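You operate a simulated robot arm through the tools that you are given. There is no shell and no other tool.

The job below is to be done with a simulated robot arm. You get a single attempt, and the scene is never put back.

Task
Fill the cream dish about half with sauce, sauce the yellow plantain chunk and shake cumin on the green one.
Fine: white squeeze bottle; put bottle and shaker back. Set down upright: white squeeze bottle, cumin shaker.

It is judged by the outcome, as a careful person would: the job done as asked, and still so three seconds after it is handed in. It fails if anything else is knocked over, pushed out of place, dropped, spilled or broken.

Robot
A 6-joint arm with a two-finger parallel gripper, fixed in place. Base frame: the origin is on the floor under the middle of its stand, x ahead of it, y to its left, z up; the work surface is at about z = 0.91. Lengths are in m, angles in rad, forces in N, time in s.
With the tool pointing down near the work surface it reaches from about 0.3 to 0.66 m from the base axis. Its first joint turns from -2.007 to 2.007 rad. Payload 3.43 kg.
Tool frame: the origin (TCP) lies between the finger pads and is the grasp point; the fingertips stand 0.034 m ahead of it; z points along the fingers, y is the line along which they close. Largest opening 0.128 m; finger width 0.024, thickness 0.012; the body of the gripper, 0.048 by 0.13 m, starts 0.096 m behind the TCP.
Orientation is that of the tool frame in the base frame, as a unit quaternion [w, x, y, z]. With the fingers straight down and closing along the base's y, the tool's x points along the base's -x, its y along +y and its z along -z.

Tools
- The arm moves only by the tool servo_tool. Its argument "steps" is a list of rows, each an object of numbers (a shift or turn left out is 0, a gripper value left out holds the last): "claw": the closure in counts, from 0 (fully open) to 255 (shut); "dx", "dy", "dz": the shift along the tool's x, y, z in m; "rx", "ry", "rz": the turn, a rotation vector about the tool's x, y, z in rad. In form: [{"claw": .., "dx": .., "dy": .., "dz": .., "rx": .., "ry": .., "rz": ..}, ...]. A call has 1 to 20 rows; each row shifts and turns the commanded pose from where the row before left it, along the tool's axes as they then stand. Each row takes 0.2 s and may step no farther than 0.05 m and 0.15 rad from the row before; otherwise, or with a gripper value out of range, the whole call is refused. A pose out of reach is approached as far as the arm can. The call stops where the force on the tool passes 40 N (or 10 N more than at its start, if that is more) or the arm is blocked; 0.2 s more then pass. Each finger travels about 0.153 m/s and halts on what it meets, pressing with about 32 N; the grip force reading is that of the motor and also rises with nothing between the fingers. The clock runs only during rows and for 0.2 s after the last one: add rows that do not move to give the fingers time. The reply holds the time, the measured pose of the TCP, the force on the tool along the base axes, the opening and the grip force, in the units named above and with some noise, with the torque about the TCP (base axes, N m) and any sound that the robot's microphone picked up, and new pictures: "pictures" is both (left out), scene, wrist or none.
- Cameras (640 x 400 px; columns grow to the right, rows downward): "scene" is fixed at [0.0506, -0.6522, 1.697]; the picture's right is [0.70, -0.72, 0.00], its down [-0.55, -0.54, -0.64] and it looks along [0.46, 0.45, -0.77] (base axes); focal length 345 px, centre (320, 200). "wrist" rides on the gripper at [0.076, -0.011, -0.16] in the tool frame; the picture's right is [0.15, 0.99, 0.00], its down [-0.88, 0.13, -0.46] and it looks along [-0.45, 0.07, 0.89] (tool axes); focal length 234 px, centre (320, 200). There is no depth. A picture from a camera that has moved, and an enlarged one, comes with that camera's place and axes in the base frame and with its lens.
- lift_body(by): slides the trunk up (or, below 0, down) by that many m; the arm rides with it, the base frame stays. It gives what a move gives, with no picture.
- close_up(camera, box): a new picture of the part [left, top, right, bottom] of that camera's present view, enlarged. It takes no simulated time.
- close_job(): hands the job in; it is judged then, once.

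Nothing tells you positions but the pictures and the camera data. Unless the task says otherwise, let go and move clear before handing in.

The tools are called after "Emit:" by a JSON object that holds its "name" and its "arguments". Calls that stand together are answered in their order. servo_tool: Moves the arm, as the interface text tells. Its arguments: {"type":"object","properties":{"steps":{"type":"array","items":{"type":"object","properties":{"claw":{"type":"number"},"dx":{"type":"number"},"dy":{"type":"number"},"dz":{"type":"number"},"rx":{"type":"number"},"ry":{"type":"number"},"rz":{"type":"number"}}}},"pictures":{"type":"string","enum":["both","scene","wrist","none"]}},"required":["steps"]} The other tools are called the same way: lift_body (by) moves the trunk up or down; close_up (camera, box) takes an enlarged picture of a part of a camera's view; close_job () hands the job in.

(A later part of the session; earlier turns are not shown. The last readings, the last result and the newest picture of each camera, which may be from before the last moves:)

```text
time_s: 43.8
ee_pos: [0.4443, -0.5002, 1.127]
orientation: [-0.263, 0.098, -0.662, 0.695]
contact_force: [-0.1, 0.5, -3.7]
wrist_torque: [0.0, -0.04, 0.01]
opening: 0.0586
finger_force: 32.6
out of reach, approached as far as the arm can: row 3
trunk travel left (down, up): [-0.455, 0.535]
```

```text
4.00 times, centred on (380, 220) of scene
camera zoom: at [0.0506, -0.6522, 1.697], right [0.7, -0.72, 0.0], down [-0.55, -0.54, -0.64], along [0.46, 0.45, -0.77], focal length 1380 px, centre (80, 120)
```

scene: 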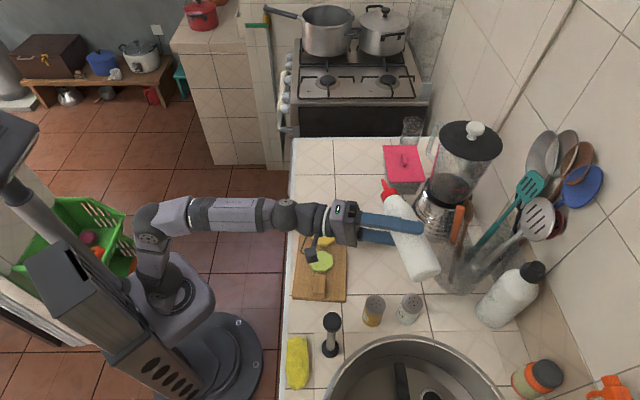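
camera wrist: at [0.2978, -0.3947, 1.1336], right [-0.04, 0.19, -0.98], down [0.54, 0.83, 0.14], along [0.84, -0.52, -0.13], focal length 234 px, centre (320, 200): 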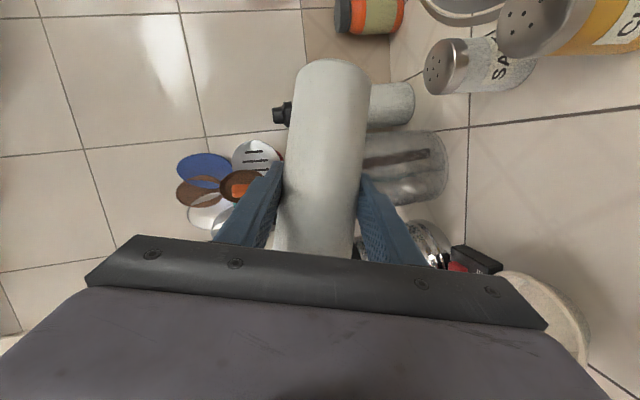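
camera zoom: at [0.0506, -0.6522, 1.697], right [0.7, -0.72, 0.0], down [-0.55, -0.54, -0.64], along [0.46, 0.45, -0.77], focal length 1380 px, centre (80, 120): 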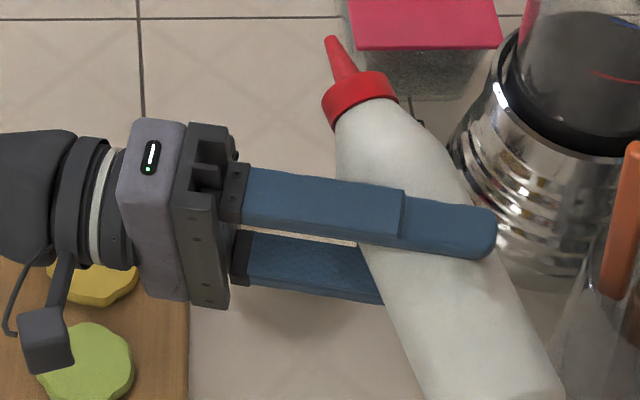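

The wrist is nearly lined up with the forearm again. I'll raise the tool 8 cm and lower the trunk by as much so the wrist gets a healthier bend.

Emit:
{"name": "servo_tool", "arguments": {"steps": [{"dx": -0.0085, "dy": -0.0389, "dz": 0.0042}, {"dx": -0.0085, "dy": -0.0389, "dz": 0.0042}, {}], "pictures": "none"}}

Emit:
{"name": "lift_body", "arguments": {"by": -0.08}}

```text
time_s: 44.6
ee_pos: [0.4437, -0.4992, 1.2061]
orientation: [-0.263, 0.096, -0.663, 0.695]
contact_force: [-0.2, 0.5, -2.7]
wrist_torque: [0.06, 0.01, 0.02]
opening: 0.0588
finger_force: 32.0
trunk travel left (down, up): [-0.455, 0.535]
```

```text
time_s: 45.8
ee_pos: [0.4437, -0.501, 1.1254]
orientation: [-0.263, 0.097, -0.662, 0.696]
contact_force: [0.3, -1.2, -2.7]
wrist_torque: [0.04, -0.04, -0.01]
opening: 0.0584
finger_force: 31.8
trunk travel left (down, up): [-0.375, 0.615]
```

Trunk at a better height; the tip is still about over the dish centre at z ≈ 1.145. Now I roll past horizontal while lowering the tip.

Emit:
{"name": "servo_tool", "arguments": {"steps": [{"rz": -0.135, "dx": 0.004, "dy": 0.0104, "dz": -0.0029}, {"rz": -0.135, "dx": 0.0005, "dy": 0.0108, "dz": -0.0029}, {"rz": -0.135, "dx": -0.0033, "dy": 0.0105, "dz": -0.0029}, {"rz": -0.135, "dx": -0.0071, "dy": 0.0098, "dz": -0.0029}], "pictures": "both"}}

Emit:
{"name": "close_up", "arguments": {"camera": "scene", "box": [300, 170, 460, 270]}}

```text
time_s: 46.8
ee_pos: [0.4459, -0.4916, 1.0815]
orientation: [-0.067, 0.271, -0.612, 0.74]
contact_force: [-0.3, -0.4, -3.6]
wrist_torque: [0.04, 0.03, 0.0]
opening: 0.0587
finger_force: 32.2
trunk travel left (down, up): [-0.375, 0.615]
camera wrist: at [0.3077, -0.3826, 1.0991], right [-0.35, -0.3, -0.89], down [0.49, 0.74, -0.45], along [0.8, -0.6, -0.11], focal length 234 px, centre (320, 200)
```

scene: 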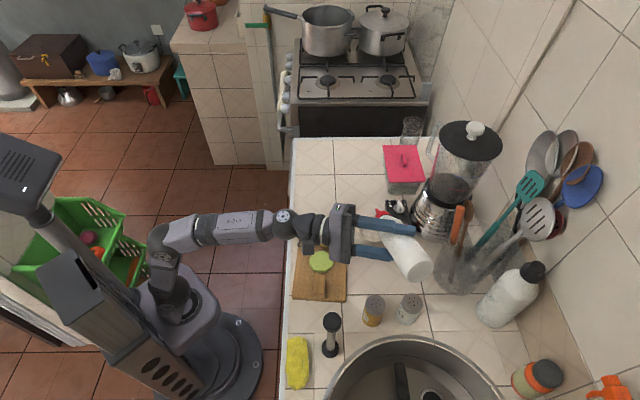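
wrist: 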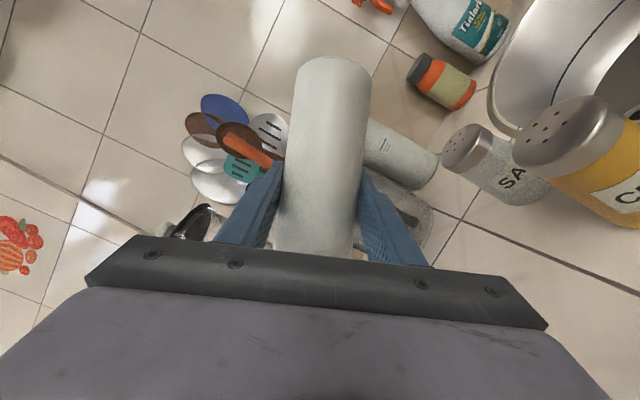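

```text
4.00 times, centred on (380, 220) of scene
camera zoom: at [0.0506, -0.6522, 1.697], right [0.7, -0.72, 0.0], down [-0.55, -0.54, -0.64], along [0.46, 0.45, -0.77], focal length 1380 px, centre (80, 120)
```

zoom: 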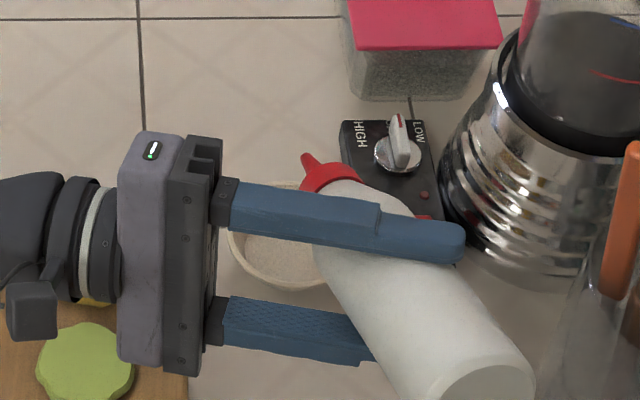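

No sauce is flowing at about 109° of tilt, and the tip is near (0.520, −0.383, 1.035), over the dish. I continue rolling and lowering in short batches.

Emit:
{"name": "servo_tool", "arguments": {"steps": [{"rz": -0.14, "dx": -0.0038, "dy": -0.008, "dz": -0.001}, {"rz": -0.14, "dx": -0.005, "dy": -0.0086, "dz": -0.001}], "pictures": "scene"}}

Emit:
{"name": "close_up", "arguments": {"camera": "scene", "box": [320, 190, 448, 270]}}

```text
time_s: 47.4
ee_pos: [0.458, -0.4819, 1.0925]
orientation: [0.037, 0.353, -0.568, 0.742]
contact_force: [0.9, -0.2, -3.3]
wrist_torque: [0.01, 0.0, -0.02]
opening: 0.0588
finger_force: 31.7
trunk travel left (down, up): [-0.375, 0.615]
```

scene: 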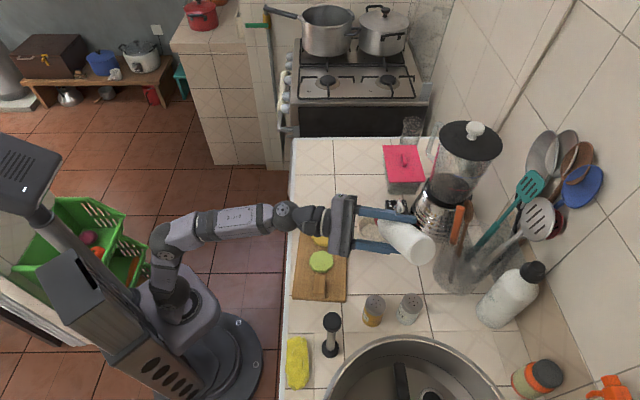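

```text
5.00 times, centred on (384, 230) of scene
camera zoom: at [0.0506, -0.6522, 1.697], right [0.7, -0.72, 0.0], down [-0.55, -0.54, -0.64], along [0.46, 0.45, -0.77], focal length 1725 px, centre (0, 50)
```

zoom: 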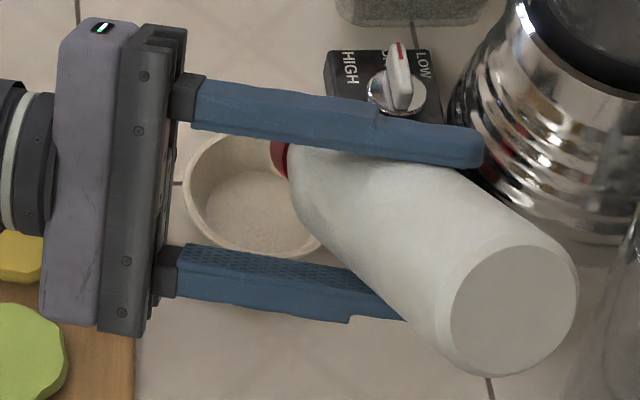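

Still no flow at about 123° of tilt, tip near (0.519, −0.382, 1.016). Two more roll steps with the tip lowered further.

Emit:
{"name": "servo_tool", "arguments": {"steps": [{"rz": -0.14, "dx": -0.0062, "dy": -0.0094, "dz": -0.001}, {"rz": -0.14, "dx": -0.0072, "dy": -0.0104, "dz": -0.001}], "pictures": "both"}}

Emit:
{"name": "close_up", "arguments": {"camera": "scene", "box": [320, 190, 448, 270]}}

```text
time_s: 48.0
ee_pos: [0.4769, -0.4676, 1.0995]
orientation: [0.141, 0.429, -0.513, 0.73]
contact_force: [0.3, -0.4, -2.2]
wrist_torque: [0.02, 0.03, -0.02]
opening: 0.0588
finger_force: 32.2
trunk travel left (down, up): [-0.375, 0.615]
camera wrist: at [0.3609, -0.3429, 1.1484], right [-0.72, -0.46, -0.51], down [0.22, 0.55, -0.81], along [0.65, -0.7, -0.3], focal length 234 px, centre (320, 200)
```

scene: 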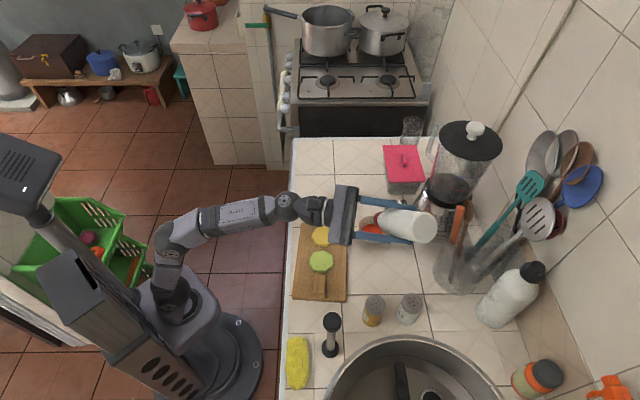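
wrist: 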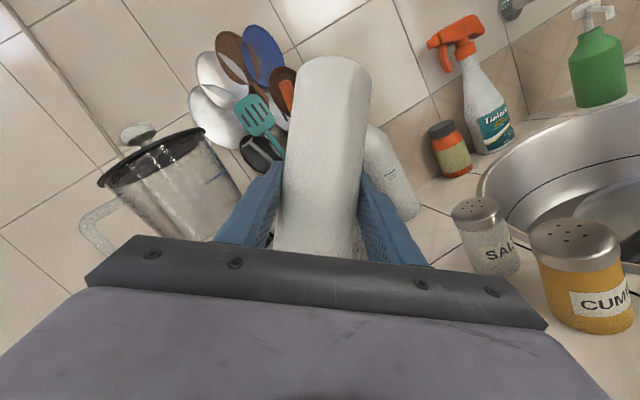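

```text
5.00 times, centred on (384, 230) of scene
camera zoom: at [0.0506, -0.6522, 1.697], right [0.7, -0.72, 0.0], down [-0.55, -0.54, -0.64], along [0.46, 0.45, -0.77], focal length 1725 px, centre (0, 50)
```

zoom: 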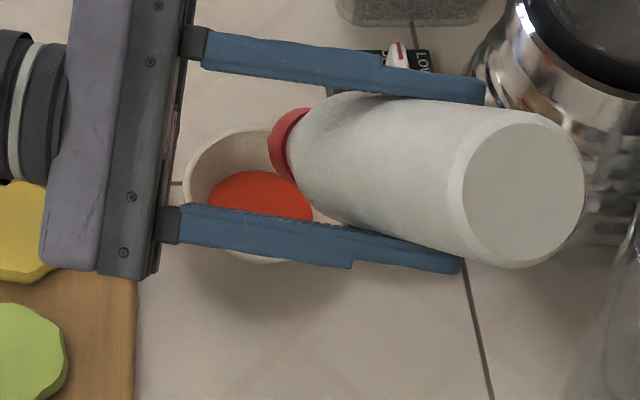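

Sauce is now running into the dish. The clock is stopped between calls, so I look closely at the level before the next move.

Emit:
{"name": "close_up", "arguments": {"camera": "scene", "box": [350, 208, 398, 238]}}

```text
13.33 times, centred on (374, 223) of scene
camera zoom: at [0.0506, -0.6522, 1.697], right [0.7, -0.72, 0.0], down [-0.55, -0.54, -0.64], along [0.46, 0.45, -0.77], focal length 4601 px, centre (-400, -107)
```

zoom: 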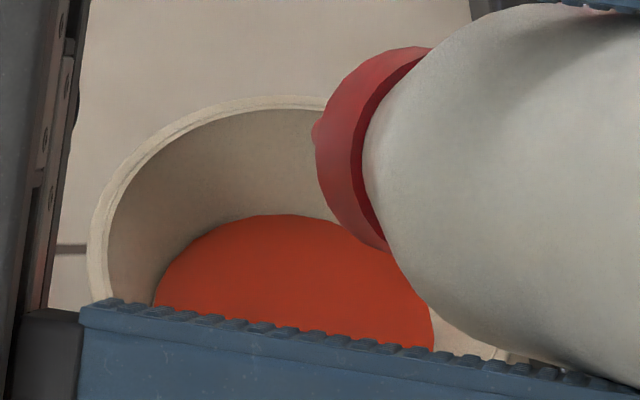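

The sauce just covers the floor of the dish. I hold still for one short step and check again.

Emit:
{"name": "servo_tool", "arguments": {"steps": [{}], "pictures": "none"}}

Emit:
{"name": "close_up", "arguments": {"camera": "scene", "box": [350, 208, 398, 238]}}

```text
time_s: 48.4
ee_pos: [0.4756, -0.4689, 1.1015]
orientation: [0.14, 0.429, -0.513, 0.73]
contact_force: [0.6, -0.4, -3.6]
wrist_torque: [0.05, -0.01, -0.03]
opening: 0.0588
finger_force: 32.0
trunk travel left (down, up): [-0.375, 0.615]
```

```text
13.33 times, centred on (374, 223) of scene
camera zoom: at [0.0506, -0.6522, 1.697], right [0.7, -0.72, 0.0], down [-0.55, -0.54, -0.64], along [0.46, 0.45, -0.77], focal length 4601 px, centre (-400, -107)
```

zoom: 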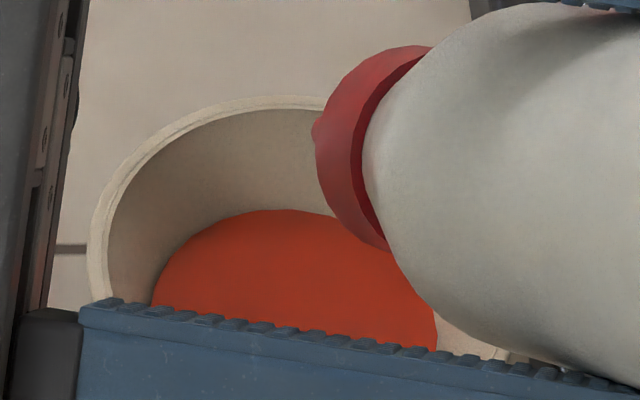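

The level rises slowly, roughly 4 px per 0.4 s against about 100 px from floor to rim. I hold for a longer stretch.

Emit:
{"name": "servo_tool", "arguments": {"steps": [{}, {}, {}, {}, {}], "pictures": "none"}}

Emit:
{"name": "close_up", "arguments": {"camera": "scene", "box": [350, 208, 398, 238]}}

```text
time_s: 49.6
ee_pos: [0.4757, -0.4674, 1.1]
orientation: [0.14, 0.429, -0.513, 0.73]
contact_force: [0.4, -0.1, -2.7]
wrist_torque: [0.01, 0.01, -0.01]
opening: 0.0588
finger_force: 31.7
trunk travel left (down, up): [-0.375, 0.615]
```

```text
13.33 times, centred on (374, 223) of scene
camera zoom: at [0.0506, -0.6522, 1.697], right [0.7, -0.72, 0.0], down [-0.55, -0.54, -0.64], along [0.46, 0.45, -0.77], focal length 4601 px, centre (-400, -107)
```

zoom: 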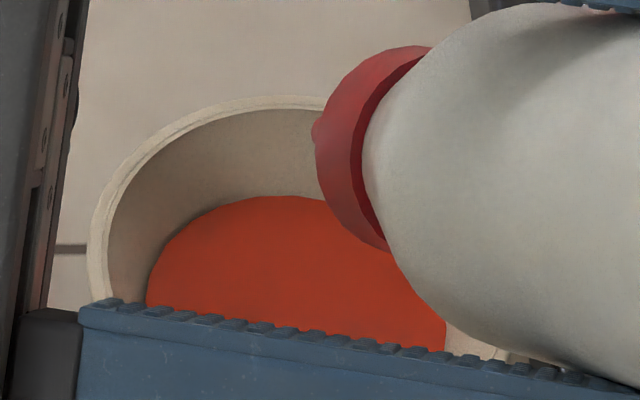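

About 11 px per second; half depth corresponds to a far edge near row 160, now at 196. I hold another 2 s and then check.

Emit:
{"name": "servo_tool", "arguments": {"steps": [{}, {}, {}, {}, {}, {}, {}, {}, {}], "pictures": "none"}}

Emit:
{"name": "close_up", "arguments": {"camera": "scene", "box": [350, 208, 398, 238]}}

```text
time_s: 51.6
ee_pos: [0.4749, -0.4679, 1.1004]
orientation: [0.14, 0.428, -0.514, 0.73]
contact_force: [0.6, -0.6, -1.8]
wrist_torque: [0.02, -0.02, -0.02]
opening: 0.0587
finger_force: 32.6
trunk travel left (down, up): [-0.375, 0.615]
```

```text
13.33 times, centred on (374, 223) of scene
camera zoom: at [0.0506, -0.6522, 1.697], right [0.7, -0.72, 0.0], down [-0.55, -0.54, -0.64], along [0.46, 0.45, -0.77], focal length 4601 px, centre (-400, -107)
```

zoom: 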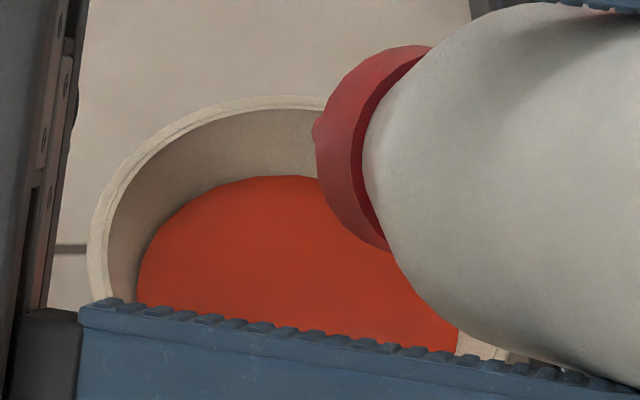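

The far edge is at row 176 now; half is around 160–163. I hold one more second and then roll the nozzle back up around the tip to stop the flow, all in one call.

Emit:
{"name": "servo_tool", "arguments": {"steps": [{}, {}, {}, {}, {"rz": 0.145, "dy": 0.0178}, {"rz": 0.145, "dy": 0.0178}, {"rz": 0.145, "dy": 0.0178}, {"rz": 0.14, "dy": 0.0172}, {"rz": 0.14, "dx": 0.0078, "dy": -0.0116, "dz": 0.003}, {"rz": 0.14, "dx": 0.0036, "dy": -0.0124, "dz": 0.003}], "pictures": "both"}}

Emit:
{"name": "close_up", "arguments": {"camera": "scene", "box": [340, 200, 404, 240]}}

```text
time_s: 53.8
ee_pos: [0.438, -0.4992, 1.0722]
orientation: [-0.176, 0.176, -0.646, 0.722]
contact_force: [0.5, 0.2, -3.1]
wrist_torque: [0.05, 0.02, 0.0]
opening: 0.0586
finger_force: 31.5
trunk travel left (down, up): [-0.375, 0.615]
camera wrist: at [0.2936, -0.3964, 1.0687], right [-0.1, -0.17, -0.98], down [0.56, 0.81, -0.2], along [0.83, -0.56, 0.01], focal length 234 px, centre (320, 200)
```

scene: 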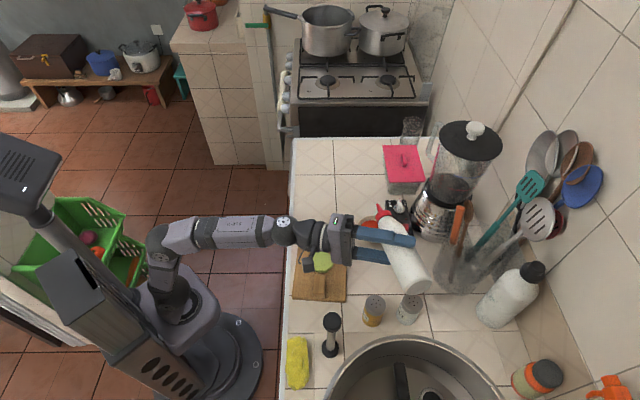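
wrist: 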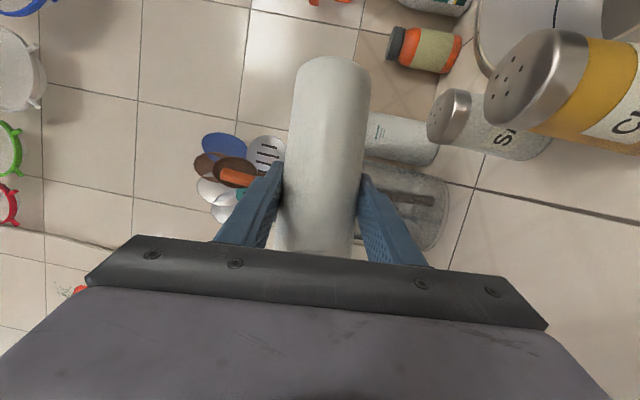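

```text
10.00 times, centred on (372, 220) of scene
camera zoom: at [0.0506, -0.6522, 1.697], right [0.7, -0.72, 0.0], down [-0.55, -0.54, -0.64], along [0.46, 0.45, -0.77], focal length 3450 px, centre (-200, 0)
```

zoom: 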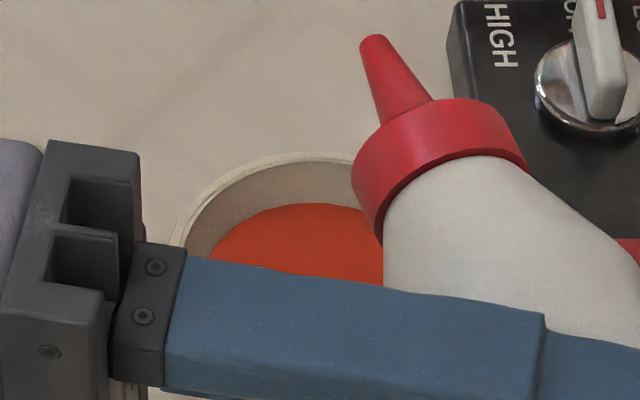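

The dish is at about half (far edge at mid depth) and the flow has stopped. Next is the yellow chunk at about (0.422, −0.298): I carry the near-horizontal bottle there so its tip is above the chunk.

Emit:
{"name": "servo_tool", "arguments": {"steps": [{"dx": 0.0132, "dy": 0.0028, "dz": -0.0403}, {"dx": 0.0132, "dy": 0.0028, "dz": -0.0403}, {"dx": 0.0132, "dy": 0.0028, "dz": -0.0403}, {}], "pictures": "both"}}

Emit:
{"name": "close_up", "arguments": {"camera": "scene", "box": [290, 180, 418, 260]}}

```text
time_s: 54.8
ee_pos: [0.3441, -0.4147, 1.0545]
orientation: [-0.177, 0.177, -0.645, 0.722]
contact_force: [0.5, 0.6, -2.5]
wrist_torque: [0.04, 0.0, -0.01]
opening: 0.0585
finger_force: 31.7
trunk travel left (down, up): [-0.375, 0.615]
camera wrist: at [0.2003, -0.3106, 1.0492], right [-0.1, -0.18, -0.98], down [0.55, 0.81, -0.2], along [0.83, -0.56, 0.01], focal length 234 px, centre (320, 200)
```

scene: 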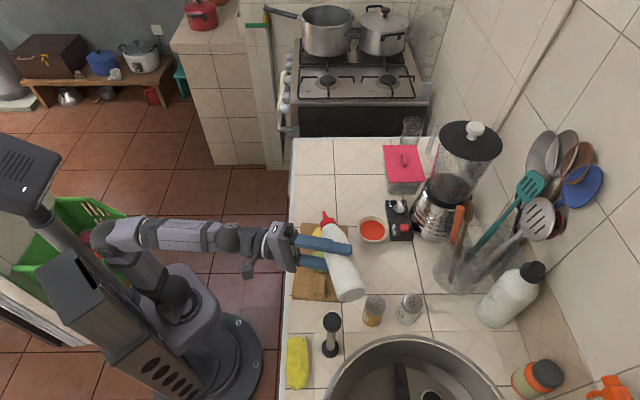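
wrist: 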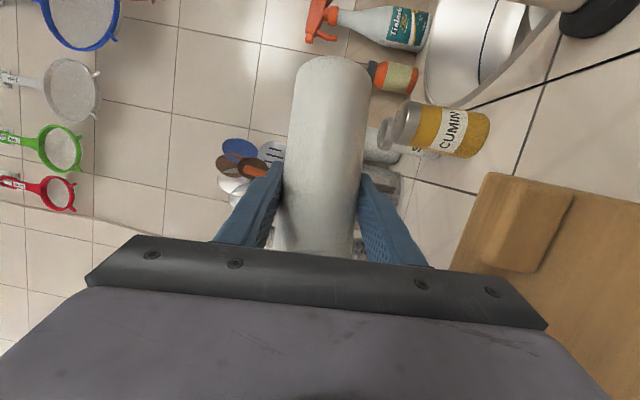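

```text
5.00 times, centred on (354, 220) of scene
camera zoom: at [0.0506, -0.6522, 1.697], right [0.7, -0.72, 0.0], down [-0.55, -0.54, -0.64], along [0.46, 0.45, -0.77], focal length 1725 px, centre (150, 100)
```

zoom: 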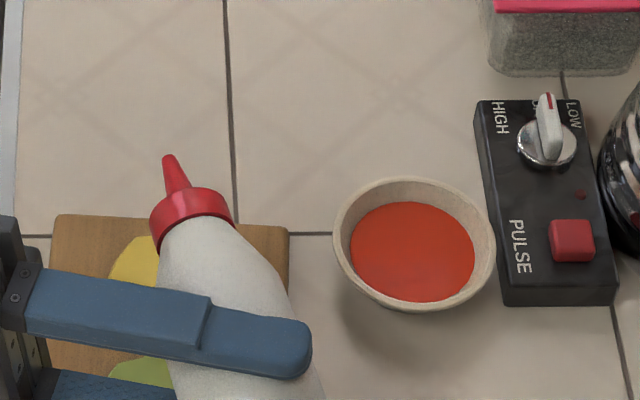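

The dish is now unobstructed, so I check its level more precisely.

Emit:
{"name": "close_up", "arguments": {"camera": "scene", "box": [348, 210, 396, 240]}}

Emit:
{"name": "close_up", "arguments": {"camera": "scene", "box": [294, 200, 358, 240]}}

```text
13.33 times, centred on (372, 225) of scene
camera zoom: at [0.0506, -0.6522, 1.697], right [0.7, -0.72, 0.0], down [-0.55, -0.54, -0.64], along [0.46, 0.45, -0.77], focal length 4601 px, centre (-373, -133)
```

zoom: 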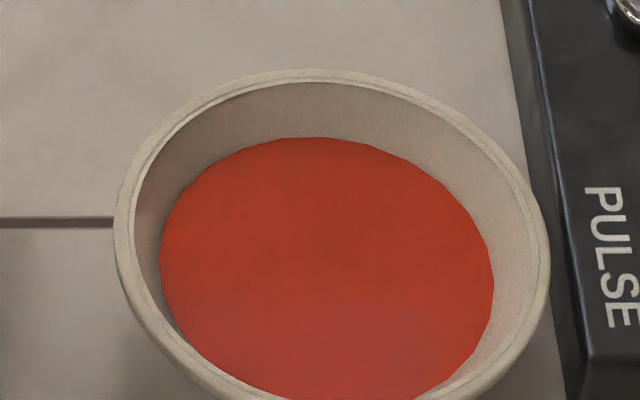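

```text
10.00 times, centred on (326, 220) of scene
camera zoom: at [0.0506, -0.6522, 1.697], right [0.7, -0.72, 0.0], down [-0.55, -0.54, -0.64], along [0.46, 0.45, -0.77], focal length 3450 px, centre (260, 0)
```

zoom: 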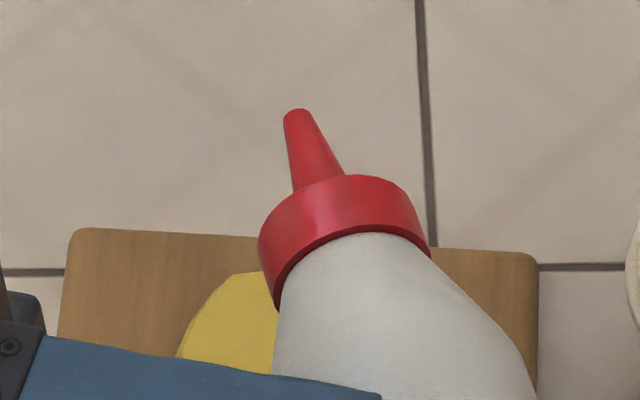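

The dish reads about 0.45–0.5 full. The tip is at about (0.421, −0.300, 1.044) over the yellow chunk; I roll to just below the flow angle while lowering the nozzle.

Emit:
{"name": "servo_tool", "arguments": {"steps": [{"rz": -0.14, "dx": 0.0038, "dy": 0.0006, "dz": 0.002}, {"rz": -0.14, "dx": -0.0041, "dy": -0.0003, "dz": -0.0018}, {"rz": -0.14, "dx": -0.0064, "dy": -0.001, "dz": -0.0018}, {"rz": -0.12, "dx": -0.0086, "dy": -0.0004, "dz": -0.0018}, {}], "pictures": "both"}}

Emit:
{"name": "close_up", "arguments": {"camera": "scene", "box": [280, 190, 408, 270]}}

```text
time_s: 56.0
ee_pos: [0.3552, -0.4036, 1.0471]
orientation: [0.023, 0.344, -0.574, 0.743]
contact_force: [0.6, 0.4, -2.7]
wrist_torque: [0.04, -0.03, -0.01]
opening: 0.0585
finger_force: 32.0
trunk travel left (down, up): [-0.375, 0.615]
camera wrist: at [0.2256, -0.2892, 1.0798], right [-0.54, -0.39, -0.75], down [0.4, 0.67, -0.63], along [0.74, -0.64, -0.2], focal length 234 px, centre (320, 200)
```

scene: 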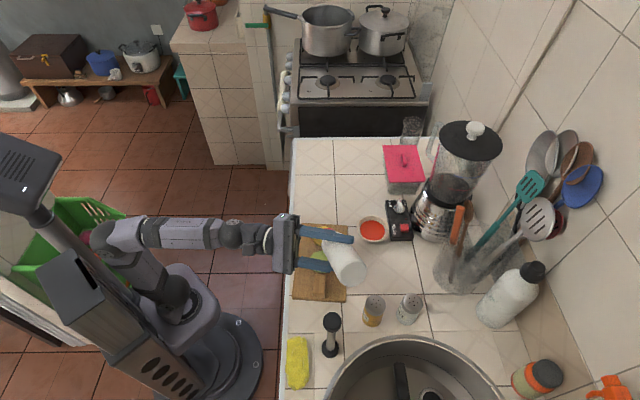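
wrist: 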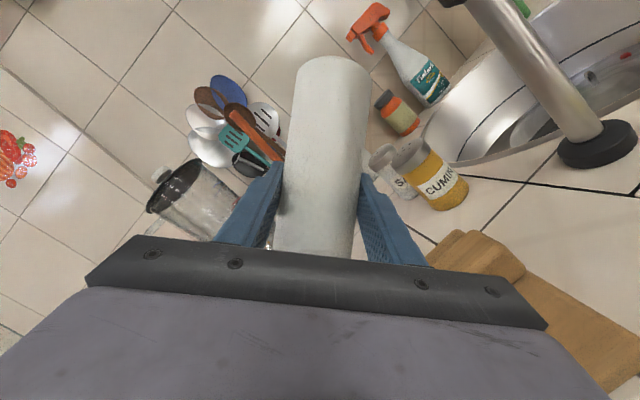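

```text
5.00 times, centred on (344, 230) of scene
camera zoom: at [0.0506, -0.6522, 1.697], right [0.7, -0.72, 0.0], down [-0.55, -0.54, -0.64], along [0.46, 0.45, -0.77], focal length 1725 px, centre (200, 50)
```

zoom: 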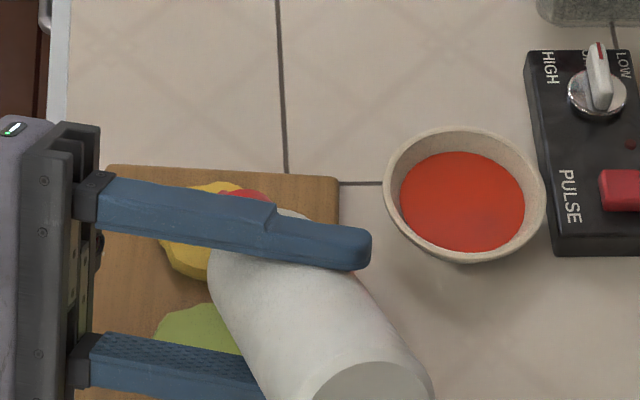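

The tip is at (0.418, −0.302, 0.974), right over the yellow chunk, just short of the flow angle. Now two roll steps to start the flow, then check.

Emit:
{"name": "servo_tool", "arguments": {"steps": [{"rz": -0.14, "dx": -0.0043, "dy": -0.0118, "dz": -0.0007}, {"rz": -0.14, "dx": -0.005, "dy": -0.0124, "dz": -0.0007}], "pictures": "scene"}}

Emit:
{"name": "close_up", "arguments": {"camera": "scene", "box": [296, 210, 360, 250]}}

```text
time_s: 56.6
ee_pos: [0.3736, -0.3906, 1.0606]
orientation: [0.127, 0.419, -0.521, 0.732]
contact_force: [-0.5, -0.4, -2.9]
wrist_torque: [0.07, 0.01, -0.03]
opening: 0.0586
finger_force: 32.4
trunk travel left (down, up): [-0.375, 0.615]
```

scene: 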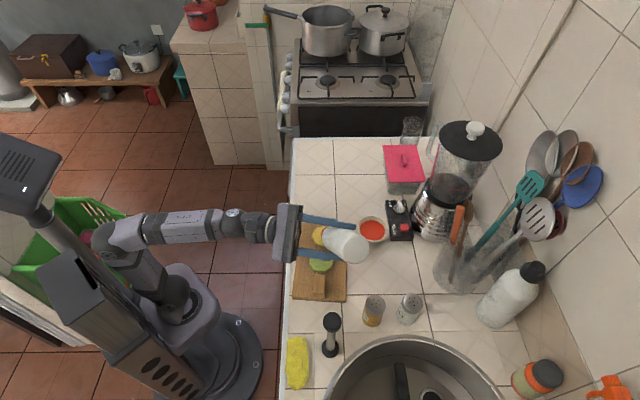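

```text
10.00 times, centred on (328, 230) of scene
camera zoom: at [0.0506, -0.6522, 1.697], right [0.7, -0.72, 0.0], down [-0.55, -0.54, -0.64], along [0.46, 0.45, -0.77], focal length 3450 px, centre (240, -100)
```

zoom: 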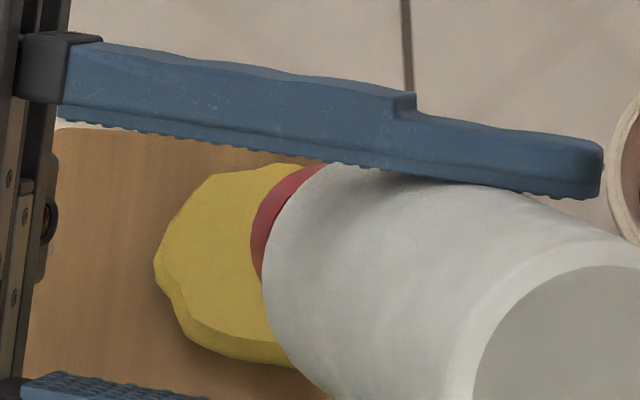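

The landing spot is hidden behind the bottle. I tip slightly more for an instant, then roll back to see what landed.

Emit:
{"name": "servo_tool", "arguments": {"steps": [{"rz": -0.08, "dy": -0.0098}, {"rz": 0.14, "dy": 0.0172}, {"rz": 0.145, "dy": 0.0178}, {"rz": 0.145, "dy": 0.0178}, {"rz": 0.145, "dy": 0.0178}, {"rz": 0.145, "dx": 0.005, "dy": -0.007, "dz": 0.002}, {"rz": 0.145, "dx": 0.002, "dy": -0.007, "dz": 0.002}], "pictures": "scene"}}

Emit:
{"name": "close_up", "arguments": {"camera": "scene", "box": [296, 210, 360, 250]}}

```text
time_s: 58.2
ee_pos: [0.3424, -0.4169, 1.0319]
orientation: [-0.164, 0.188, -0.642, 0.725]
contact_force: [0.6, -0.2, -2.4]
wrist_torque: [0.05, 0.01, -0.03]
opening: 0.0587
finger_force: 32.0
trunk travel left (down, up): [-0.375, 0.615]
```

scene: 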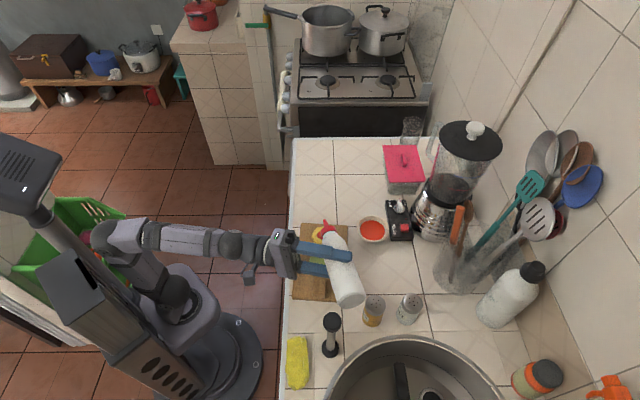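

```text
10.00 times, centred on (328, 230) of scene
camera zoom: at [0.0506, -0.6522, 1.697], right [0.7, -0.72, 0.0], down [-0.55, -0.54, -0.64], along [0.46, 0.45, -0.77], focal length 3450 px, centre (240, -100)
```

zoom: 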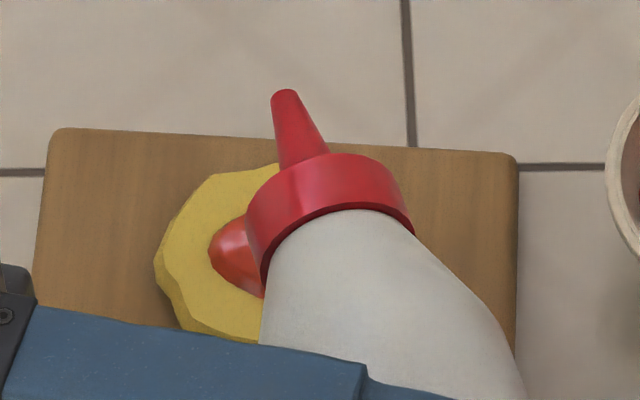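

A dome of sauce sits on the yellow chunk, and by my fit the dish is at a bit over half depth, so no more sauce is needed. I raise the bottle and roll it back upright.

Emit:
{"name": "servo_tool", "arguments": {"steps": [{"dx": 0.0025, "dy": -0.0397, "dz": 0.0042}, {"dx": 0.0025, "dy": -0.0397, "dz": 0.0042}, {"dx": 0.0025, "dy": -0.0397, "dz": 0.0042}, {"rz": 0.148}, {"rz": 0.148}, {"rz": 0.148}, {"rz": 0.148}, {"rz": 0.148}, {"rz": 0.148}, {"rz": 0.148}, {"rz": 0.148}, {"rz": 0.148}, {"rz": 0.148}, {"rz": 0.148}, {}], "pictures": "both"}}

Emit:
{"name": "close_up", "arguments": {"camera": "scene", "box": [280, 200, 408, 280]}}

```text
time_s: 61.4
ee_pos: [0.3412, -0.4175, 1.1502]
orientation: [0.64, 0.338, 0.576, -0.379]
contact_force: [0.5, -0.9, -2.2]
wrist_torque: [-0.02, 0.01, 0.01]
opening: 0.0585
finger_force: 32.1
trunk travel left (down, up): [-0.375, 0.615]
camera wrist: at [0.2581, -0.2912, 1.0582], right [0.87, 0.47, -0.15], down [-0.15, 0.54, 0.83], along [0.47, -0.7, 0.54], focal length 234 px, centre (320, 200)
```

scene: 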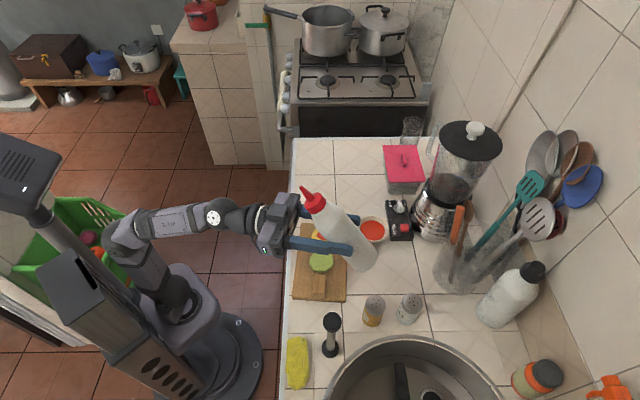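
wrist: 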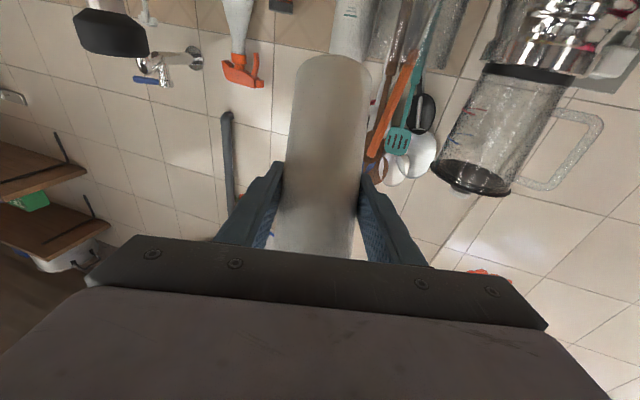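

```text
5.00 times, centred on (344, 240) of scene
camera zoom: at [0.0506, -0.6522, 1.697], right [0.7, -0.72, 0.0], down [-0.55, -0.54, -0.64], along [0.46, 0.45, -0.77], focal length 1725 px, centre (200, 0)
```

zoom: 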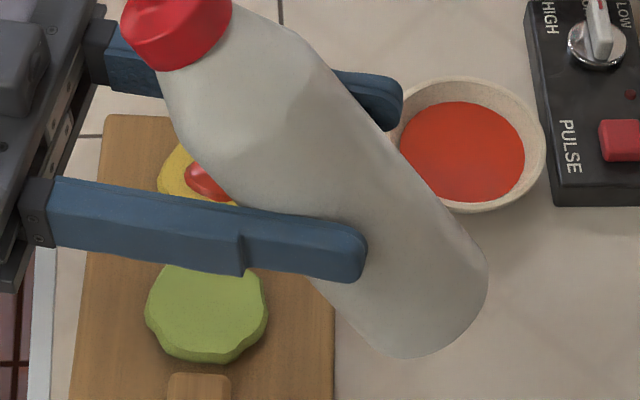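

Both sauced targets look right. I raise the trunk a little, then pitch the bottle back to vertical while lowering, and yaw back to the original heading.

Emit:
{"name": "lift_body", "arguments": {"by": 0.05}}

Emit:
{"name": "servo_tool", "arguments": {"steps": [{"ry": 0.127, "dx": 0.022, "dz": -0.001}, {"ry": 0.127, "dx": 0.0219, "dz": 0.0019}, {"ry": 0.127, "dx": 0.0215, "dz": 0.0046}, {"ry": 0.127, "dx": 0.0207, "dz": 0.0073}, {"ry": 0.127, "dx": 0.0196, "dz": 0.0099}, {"rx": -0.1215, "rz": -0.0705}, {"rx": -0.1215, "rz": -0.0705}, {}], "pictures": "both"}}

```text
time_s: 62.3
ee_pos: [0.3415, -0.417, 1.2009]
orientation: [0.64, 0.337, 0.577, -0.379]
contact_force: [0.7, -0.3, -3.5]
wrist_torque: [0.04, 0.0, -0.02]
opening: 0.0586
finger_force: 32.1
trunk travel left (down, up): [-0.425, 0.565]
```

```text
time_s: 64.1
ee_pos: [0.3432, -0.4237, 1.0906]
orientation: [0.457, 0.33, 0.803, -0.192]
contact_force: [-0.9, 0.0, -2.4]
wrist_torque: [0.04, 0.04, 0.03]
opening: 0.0585
finger_force: 32.2
trunk travel left (down, up): [-0.425, 0.565]
camera wrist: at [0.2114, -0.3078, 1.1062], right [0.64, 0.75, -0.13], down [0.13, 0.06, 0.99], along [0.75, -0.66, -0.06], focal length 234 px, centre (320, 200)
```

scene: 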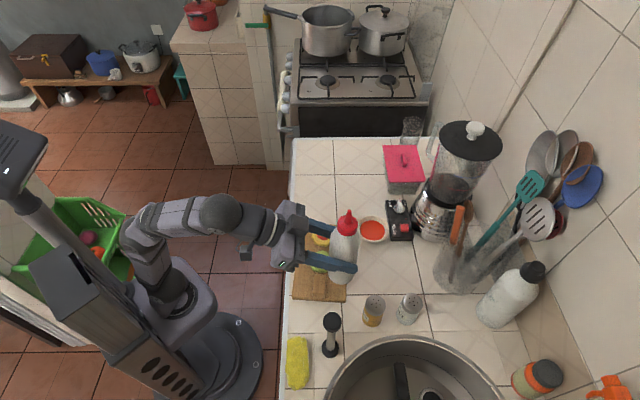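
wrist: 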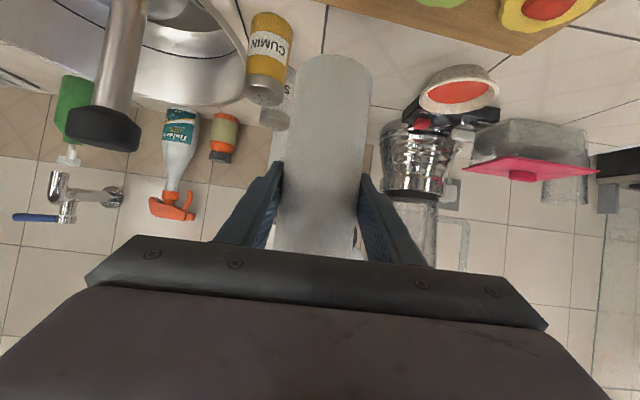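

The bottle is upright again with the original heading. I move it over its original spot.

Emit:
{"name": "servo_tool", "arguments": {"steps": [{"dx": -0.0132, "dy": 0.018, "dz": 0.0353}, {"dx": -0.0132, "dy": 0.018, "dz": 0.0353}, {"dx": -0.0132, "dy": 0.0179, "dz": 0.0353}, {}], "pictures": "scene"}}

```text
time_s: 65.1
ee_pos: [0.4612, -0.4635, 1.0693]
orientation: [0.456, 0.331, 0.804, -0.191]
contact_force: [1.0, -0.3, -3.4]
wrist_torque: [0.01, 0.01, -0.02]
opening: 0.0584
finger_force: 32.3
trunk travel left (down, up): [-0.425, 0.565]
```

scene: 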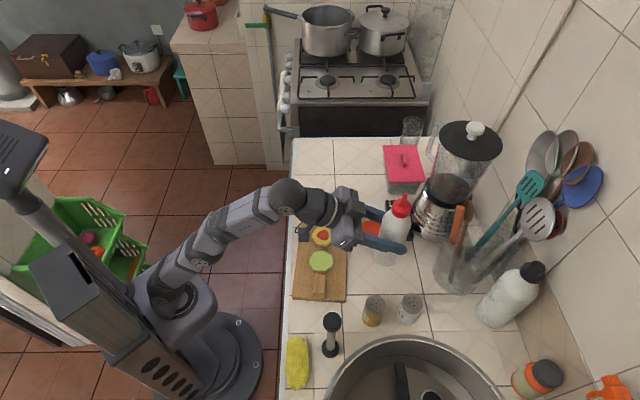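

I fix the half-degree of pitch and lower with the trunk to just above the counter.

Emit:
{"name": "servo_tool", "arguments": {"steps": [{"ry": -0.011}, {}], "pictures": "none"}}

Emit:
{"name": "lift_body", "arguments": {"by": -0.063}}

Emit:
{"name": "servo_tool", "arguments": {"steps": [{}], "pictures": "both"}}

Emit:
{"name": "close_up", "arguments": {"camera": "scene", "box": [320, 200, 448, 280]}}

```text
time_s: 65.7
ee_pos: [0.462, -0.4632, 1.0707]
orientation: [0.462, 0.329, 0.801, -0.193]
contact_force: [0.9, 0.0, -3.2]
wrist_torque: [0.04, 0.02, 0.01]
opening: 0.0583
finger_force: 32.0
trunk travel left (down, up): [-0.425, 0.565]
```

```text
time_s: 66.8
ee_pos: [0.4613, -0.4631, 1.0091]
orientation: [0.462, 0.33, 0.8, -0.194]
contact_force: [0.6, 0.1, -2.1]
wrist_torque: [0.03, 0.01, 0.01]
opening: 0.0585
finger_force: 32.0
trunk travel left (down, up): [-0.362, 0.628]
```

```text
time_s: 67.2
ee_pos: [0.4604, -0.4638, 1.0084]
orientation: [0.463, 0.329, 0.8, -0.194]
contact_force: [-0.3, -0.9, -3.3]
wrist_torque: [-0.01, -0.01, -0.03]
opening: 0.0586
finger_force: 32.3
trunk travel left (down, up): [-0.362, 0.628]
camera wrist: at [0.3283, -0.3475, 1.0216], right [0.65, 0.75, -0.13], down [0.13, 0.07, 0.99], along [0.75, -0.66, -0.05], focal length 234 px, centre (320, 200)
```

scene: 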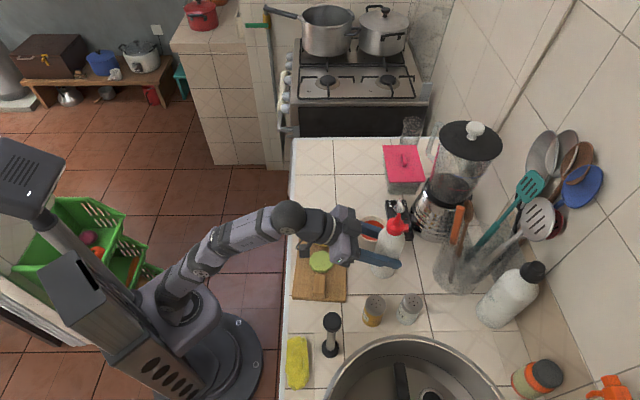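
wrist: 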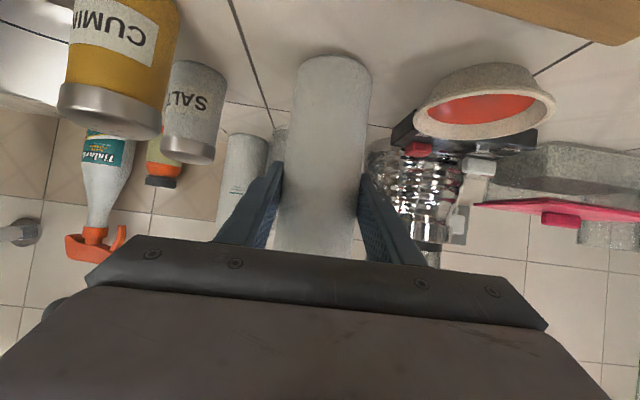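

```text
5.00 times, centred on (384, 240) of scene
camera zoom: at [0.0506, -0.6522, 1.697], right [0.7, -0.72, 0.0], down [-0.55, -0.54, -0.64], along [0.46, 0.45, -0.77], focal length 1725 px, centre (0, 0)
```

zoom: 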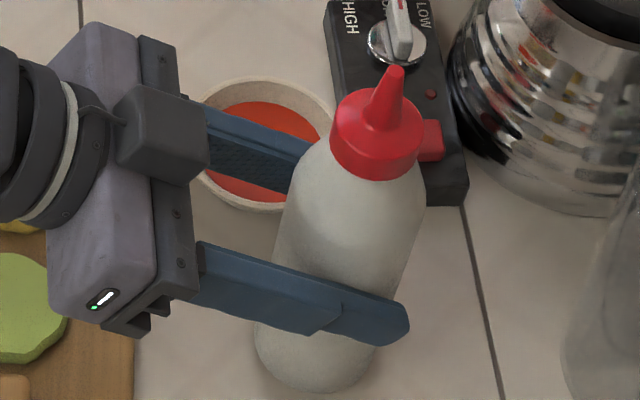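

The bottle may have slid a few millimetres in the grip, so I lower in tiny steps and watch for the counter taking its weight.

Emit:
{"name": "lift_body", "arguments": {"by": -0.002}}

Emit:
{"name": "servo_tool", "arguments": {"steps": [{}, {}], "pictures": "none"}}

Emit:
{"name": "lift_body", "arguments": {"by": -0.002}}

Emit:
{"name": "servo_tool", "arguments": {"steps": [{}, {}], "pictures": "none"}}

```text
time_s: 67.7
ee_pos: [0.4608, -0.4631, 1.0066]
orientation: [0.463, 0.33, 0.8, -0.194]
contact_force: [0.3, -0.5, -3.7]
wrist_torque: [0.04, 0.03, -0.03]
opening: 0.0583
finger_force: 31.6
trunk travel left (down, up): [-0.36, 0.63]
```

```text
time_s: 68.3
ee_pos: [0.4598, -0.4628, 1.0066]
orientation: [0.462, 0.329, 0.8, -0.194]
contact_force: [0.8, 0.2, -3.3]
wrist_torque: [0.01, 0.02, -0.02]
opening: 0.0584
finger_force: 31.8
trunk travel left (down, up): [-0.36, 0.63]
```

```text
time_s: 68.8
ee_pos: [0.4618, -0.4629, 1.0057]
orientation: [0.464, 0.329, 0.799, -0.194]
contact_force: [-0.6, -2.0, 0.8]
wrist_torque: [-0.15, -0.17, -0.04]
opening: 0.0585
finger_force: 31.8
trunk travel left (down, up): [-0.358, 0.632]
```

```text
time_s: 69.4
ee_pos: [0.4611, -0.4632, 1.0067]
orientation: [0.465, 0.328, 0.799, -0.194]
contact_force: [2.3, -1.7, 3.9]
wrist_torque: [-0.17, -0.33, -0.02]
opening: 0.0583
finger_force: 31.9
trunk travel left (down, up): [-0.358, 0.632]
```

The counter is now taking load, slightly off centre. Let me check how upright the bottle is before opening the fingers.

Emit:
{"name": "close_up", "arguments": {"camera": "scene", "box": [352, 200, 448, 260]}}

Emit:
{"name": "close_up", "arguments": {"camera": "wrist", "box": [220, 20, 460, 170]}}

Emit:
{"name": "close_up", "arguments": {"camera": "scene", "box": [352, 230, 448, 290]}}

```text
6.67 times, centred on (400, 230) of scene
camera zoom: at [0.0506, -0.6522, 1.697], right [0.7, -0.72, 0.0], down [-0.55, -0.54, -0.64], along [0.46, 0.45, -0.77], focal length 2300 px, centre (-213, 0)
```

zoom: 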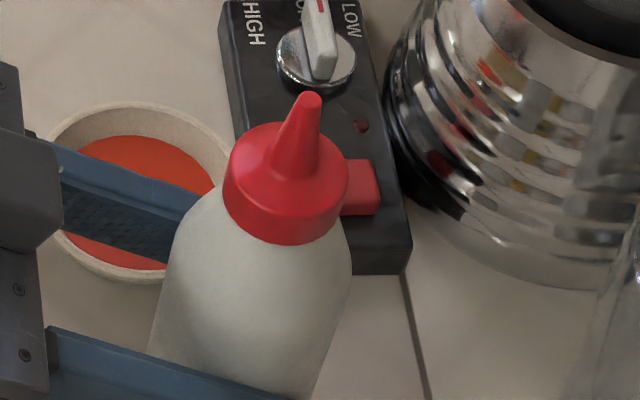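

```text
2.67 times, centred on (340, 95) of wrist
camera zoom: at [0.328, -0.3471, 1.0184], right [0.65, 0.75, -0.13], down [0.12, 0.07, 0.99], along [0.75, -0.66, -0.05], focal length 624 px, centre (267, 480)
```

zoom: 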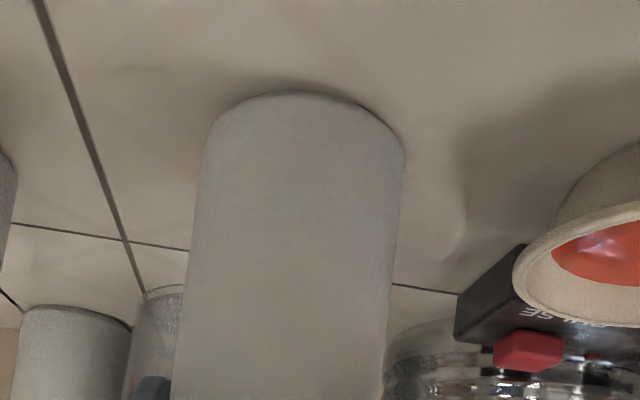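

```text
6.67 times, centred on (400, 260) of scene
camera zoom: at [0.0506, -0.6522, 1.697], right [0.7, -0.72, 0.0], down [-0.55, -0.54, -0.64], along [0.46, 0.45, -0.77], focal length 2300 px, centre (-213, -200)
```

zoom: 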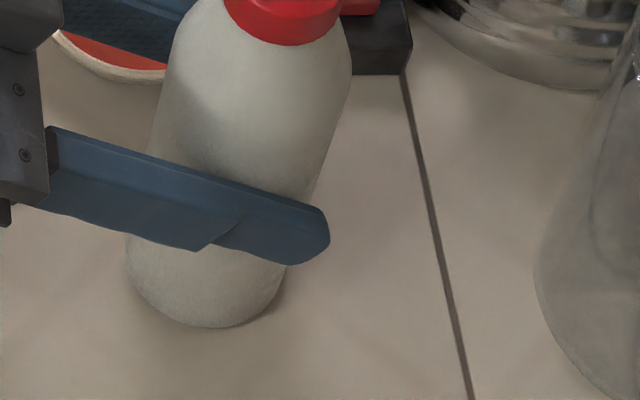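

The bottle base is on the counter at its original spot, essentially upright. I ease the preload by 1 mm and open the fingers gradually.

Emit:
{"name": "lift_body", "arguments": {"by": 0.001}}

Emit:
{"name": "servo_tool", "arguments": {"steps": [{"claw": 136}, {"claw": 134}, {"claw": 130}, {"claw": 124}, {}], "pictures": "none"}}

Emit:
{"name": "servo_tool", "arguments": {"steps": [{"claw": 100}, {"claw": 70}, {"claw": 50}, {}], "pictures": "both"}}

Emit:
{"name": "close_up", "arguments": {"camera": "scene", "box": [352, 200, 448, 260]}}

```text
time_s: 69.9
ee_pos: [0.4603, -0.4637, 1.0067]
orientation: [0.463, 0.329, 0.8, -0.194]
contact_force: [0.7, -0.3, 3.5]
wrist_torque: [-0.16, -0.3, -0.04]
opening: 0.0585
finger_force: 32.3
trunk travel left (down, up): [-0.359, 0.631]
```

```text
time_s: 71.1
ee_pos: [0.4613, -0.4643, 1.0058]
orientation: [0.463, 0.328, 0.8, -0.193]
contact_force: [-0.3, -0.3, 0.5]
wrist_torque: [0.0, 0.0, 0.04]
opening: 0.0658
finger_force: 0.0
trunk travel left (down, up): [-0.359, 0.631]
```

```text
time_s: 72.1
ee_pos: [0.4606, -0.4626, 1.006]
orientation: [0.462, 0.329, 0.8, -0.193]
contact_force: [0.7, -0.2, -0.1]
wrist_torque: [0.04, 0.01, -0.01]
opening: 0.1028
finger_force: 0.1
trunk travel left (down, up): [-0.359, 0.631]
camera wrist: at [0.3281, -0.3473, 1.0188], right [0.65, 0.75, -0.13], down [0.13, 0.07, 0.99], along [0.75, -0.66, -0.05], focal length 234 px, centre (320, 200)
```

scene: 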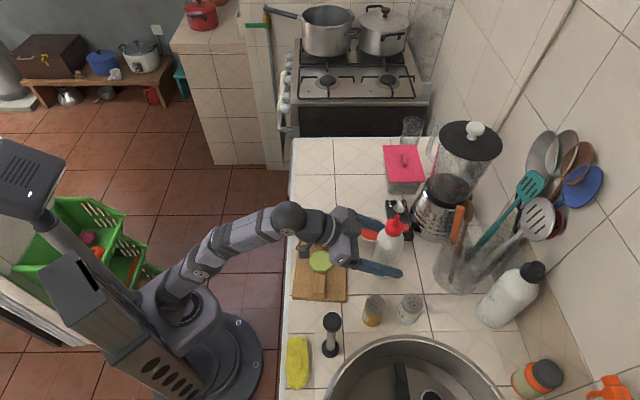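
wrist: 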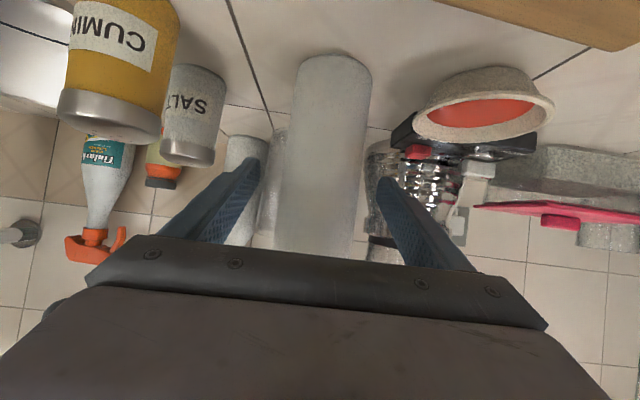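

```text
6.67 times, centred on (400, 230) of scene
camera zoom: at [0.0506, -0.6522, 1.697], right [0.7, -0.72, 0.0], down [-0.55, -0.54, -0.64], along [0.46, 0.45, -0.77], focal length 2300 px, centre (-213, 0)
```

zoom: 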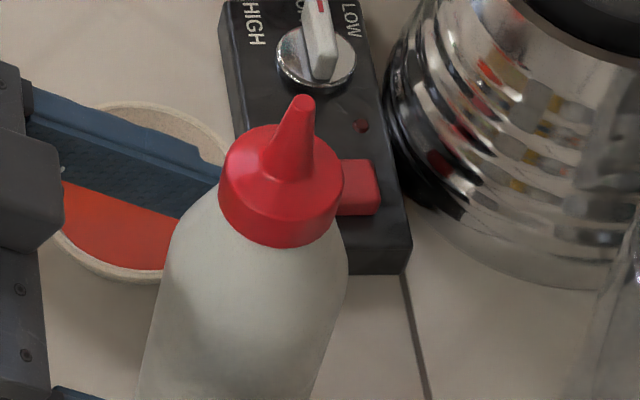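

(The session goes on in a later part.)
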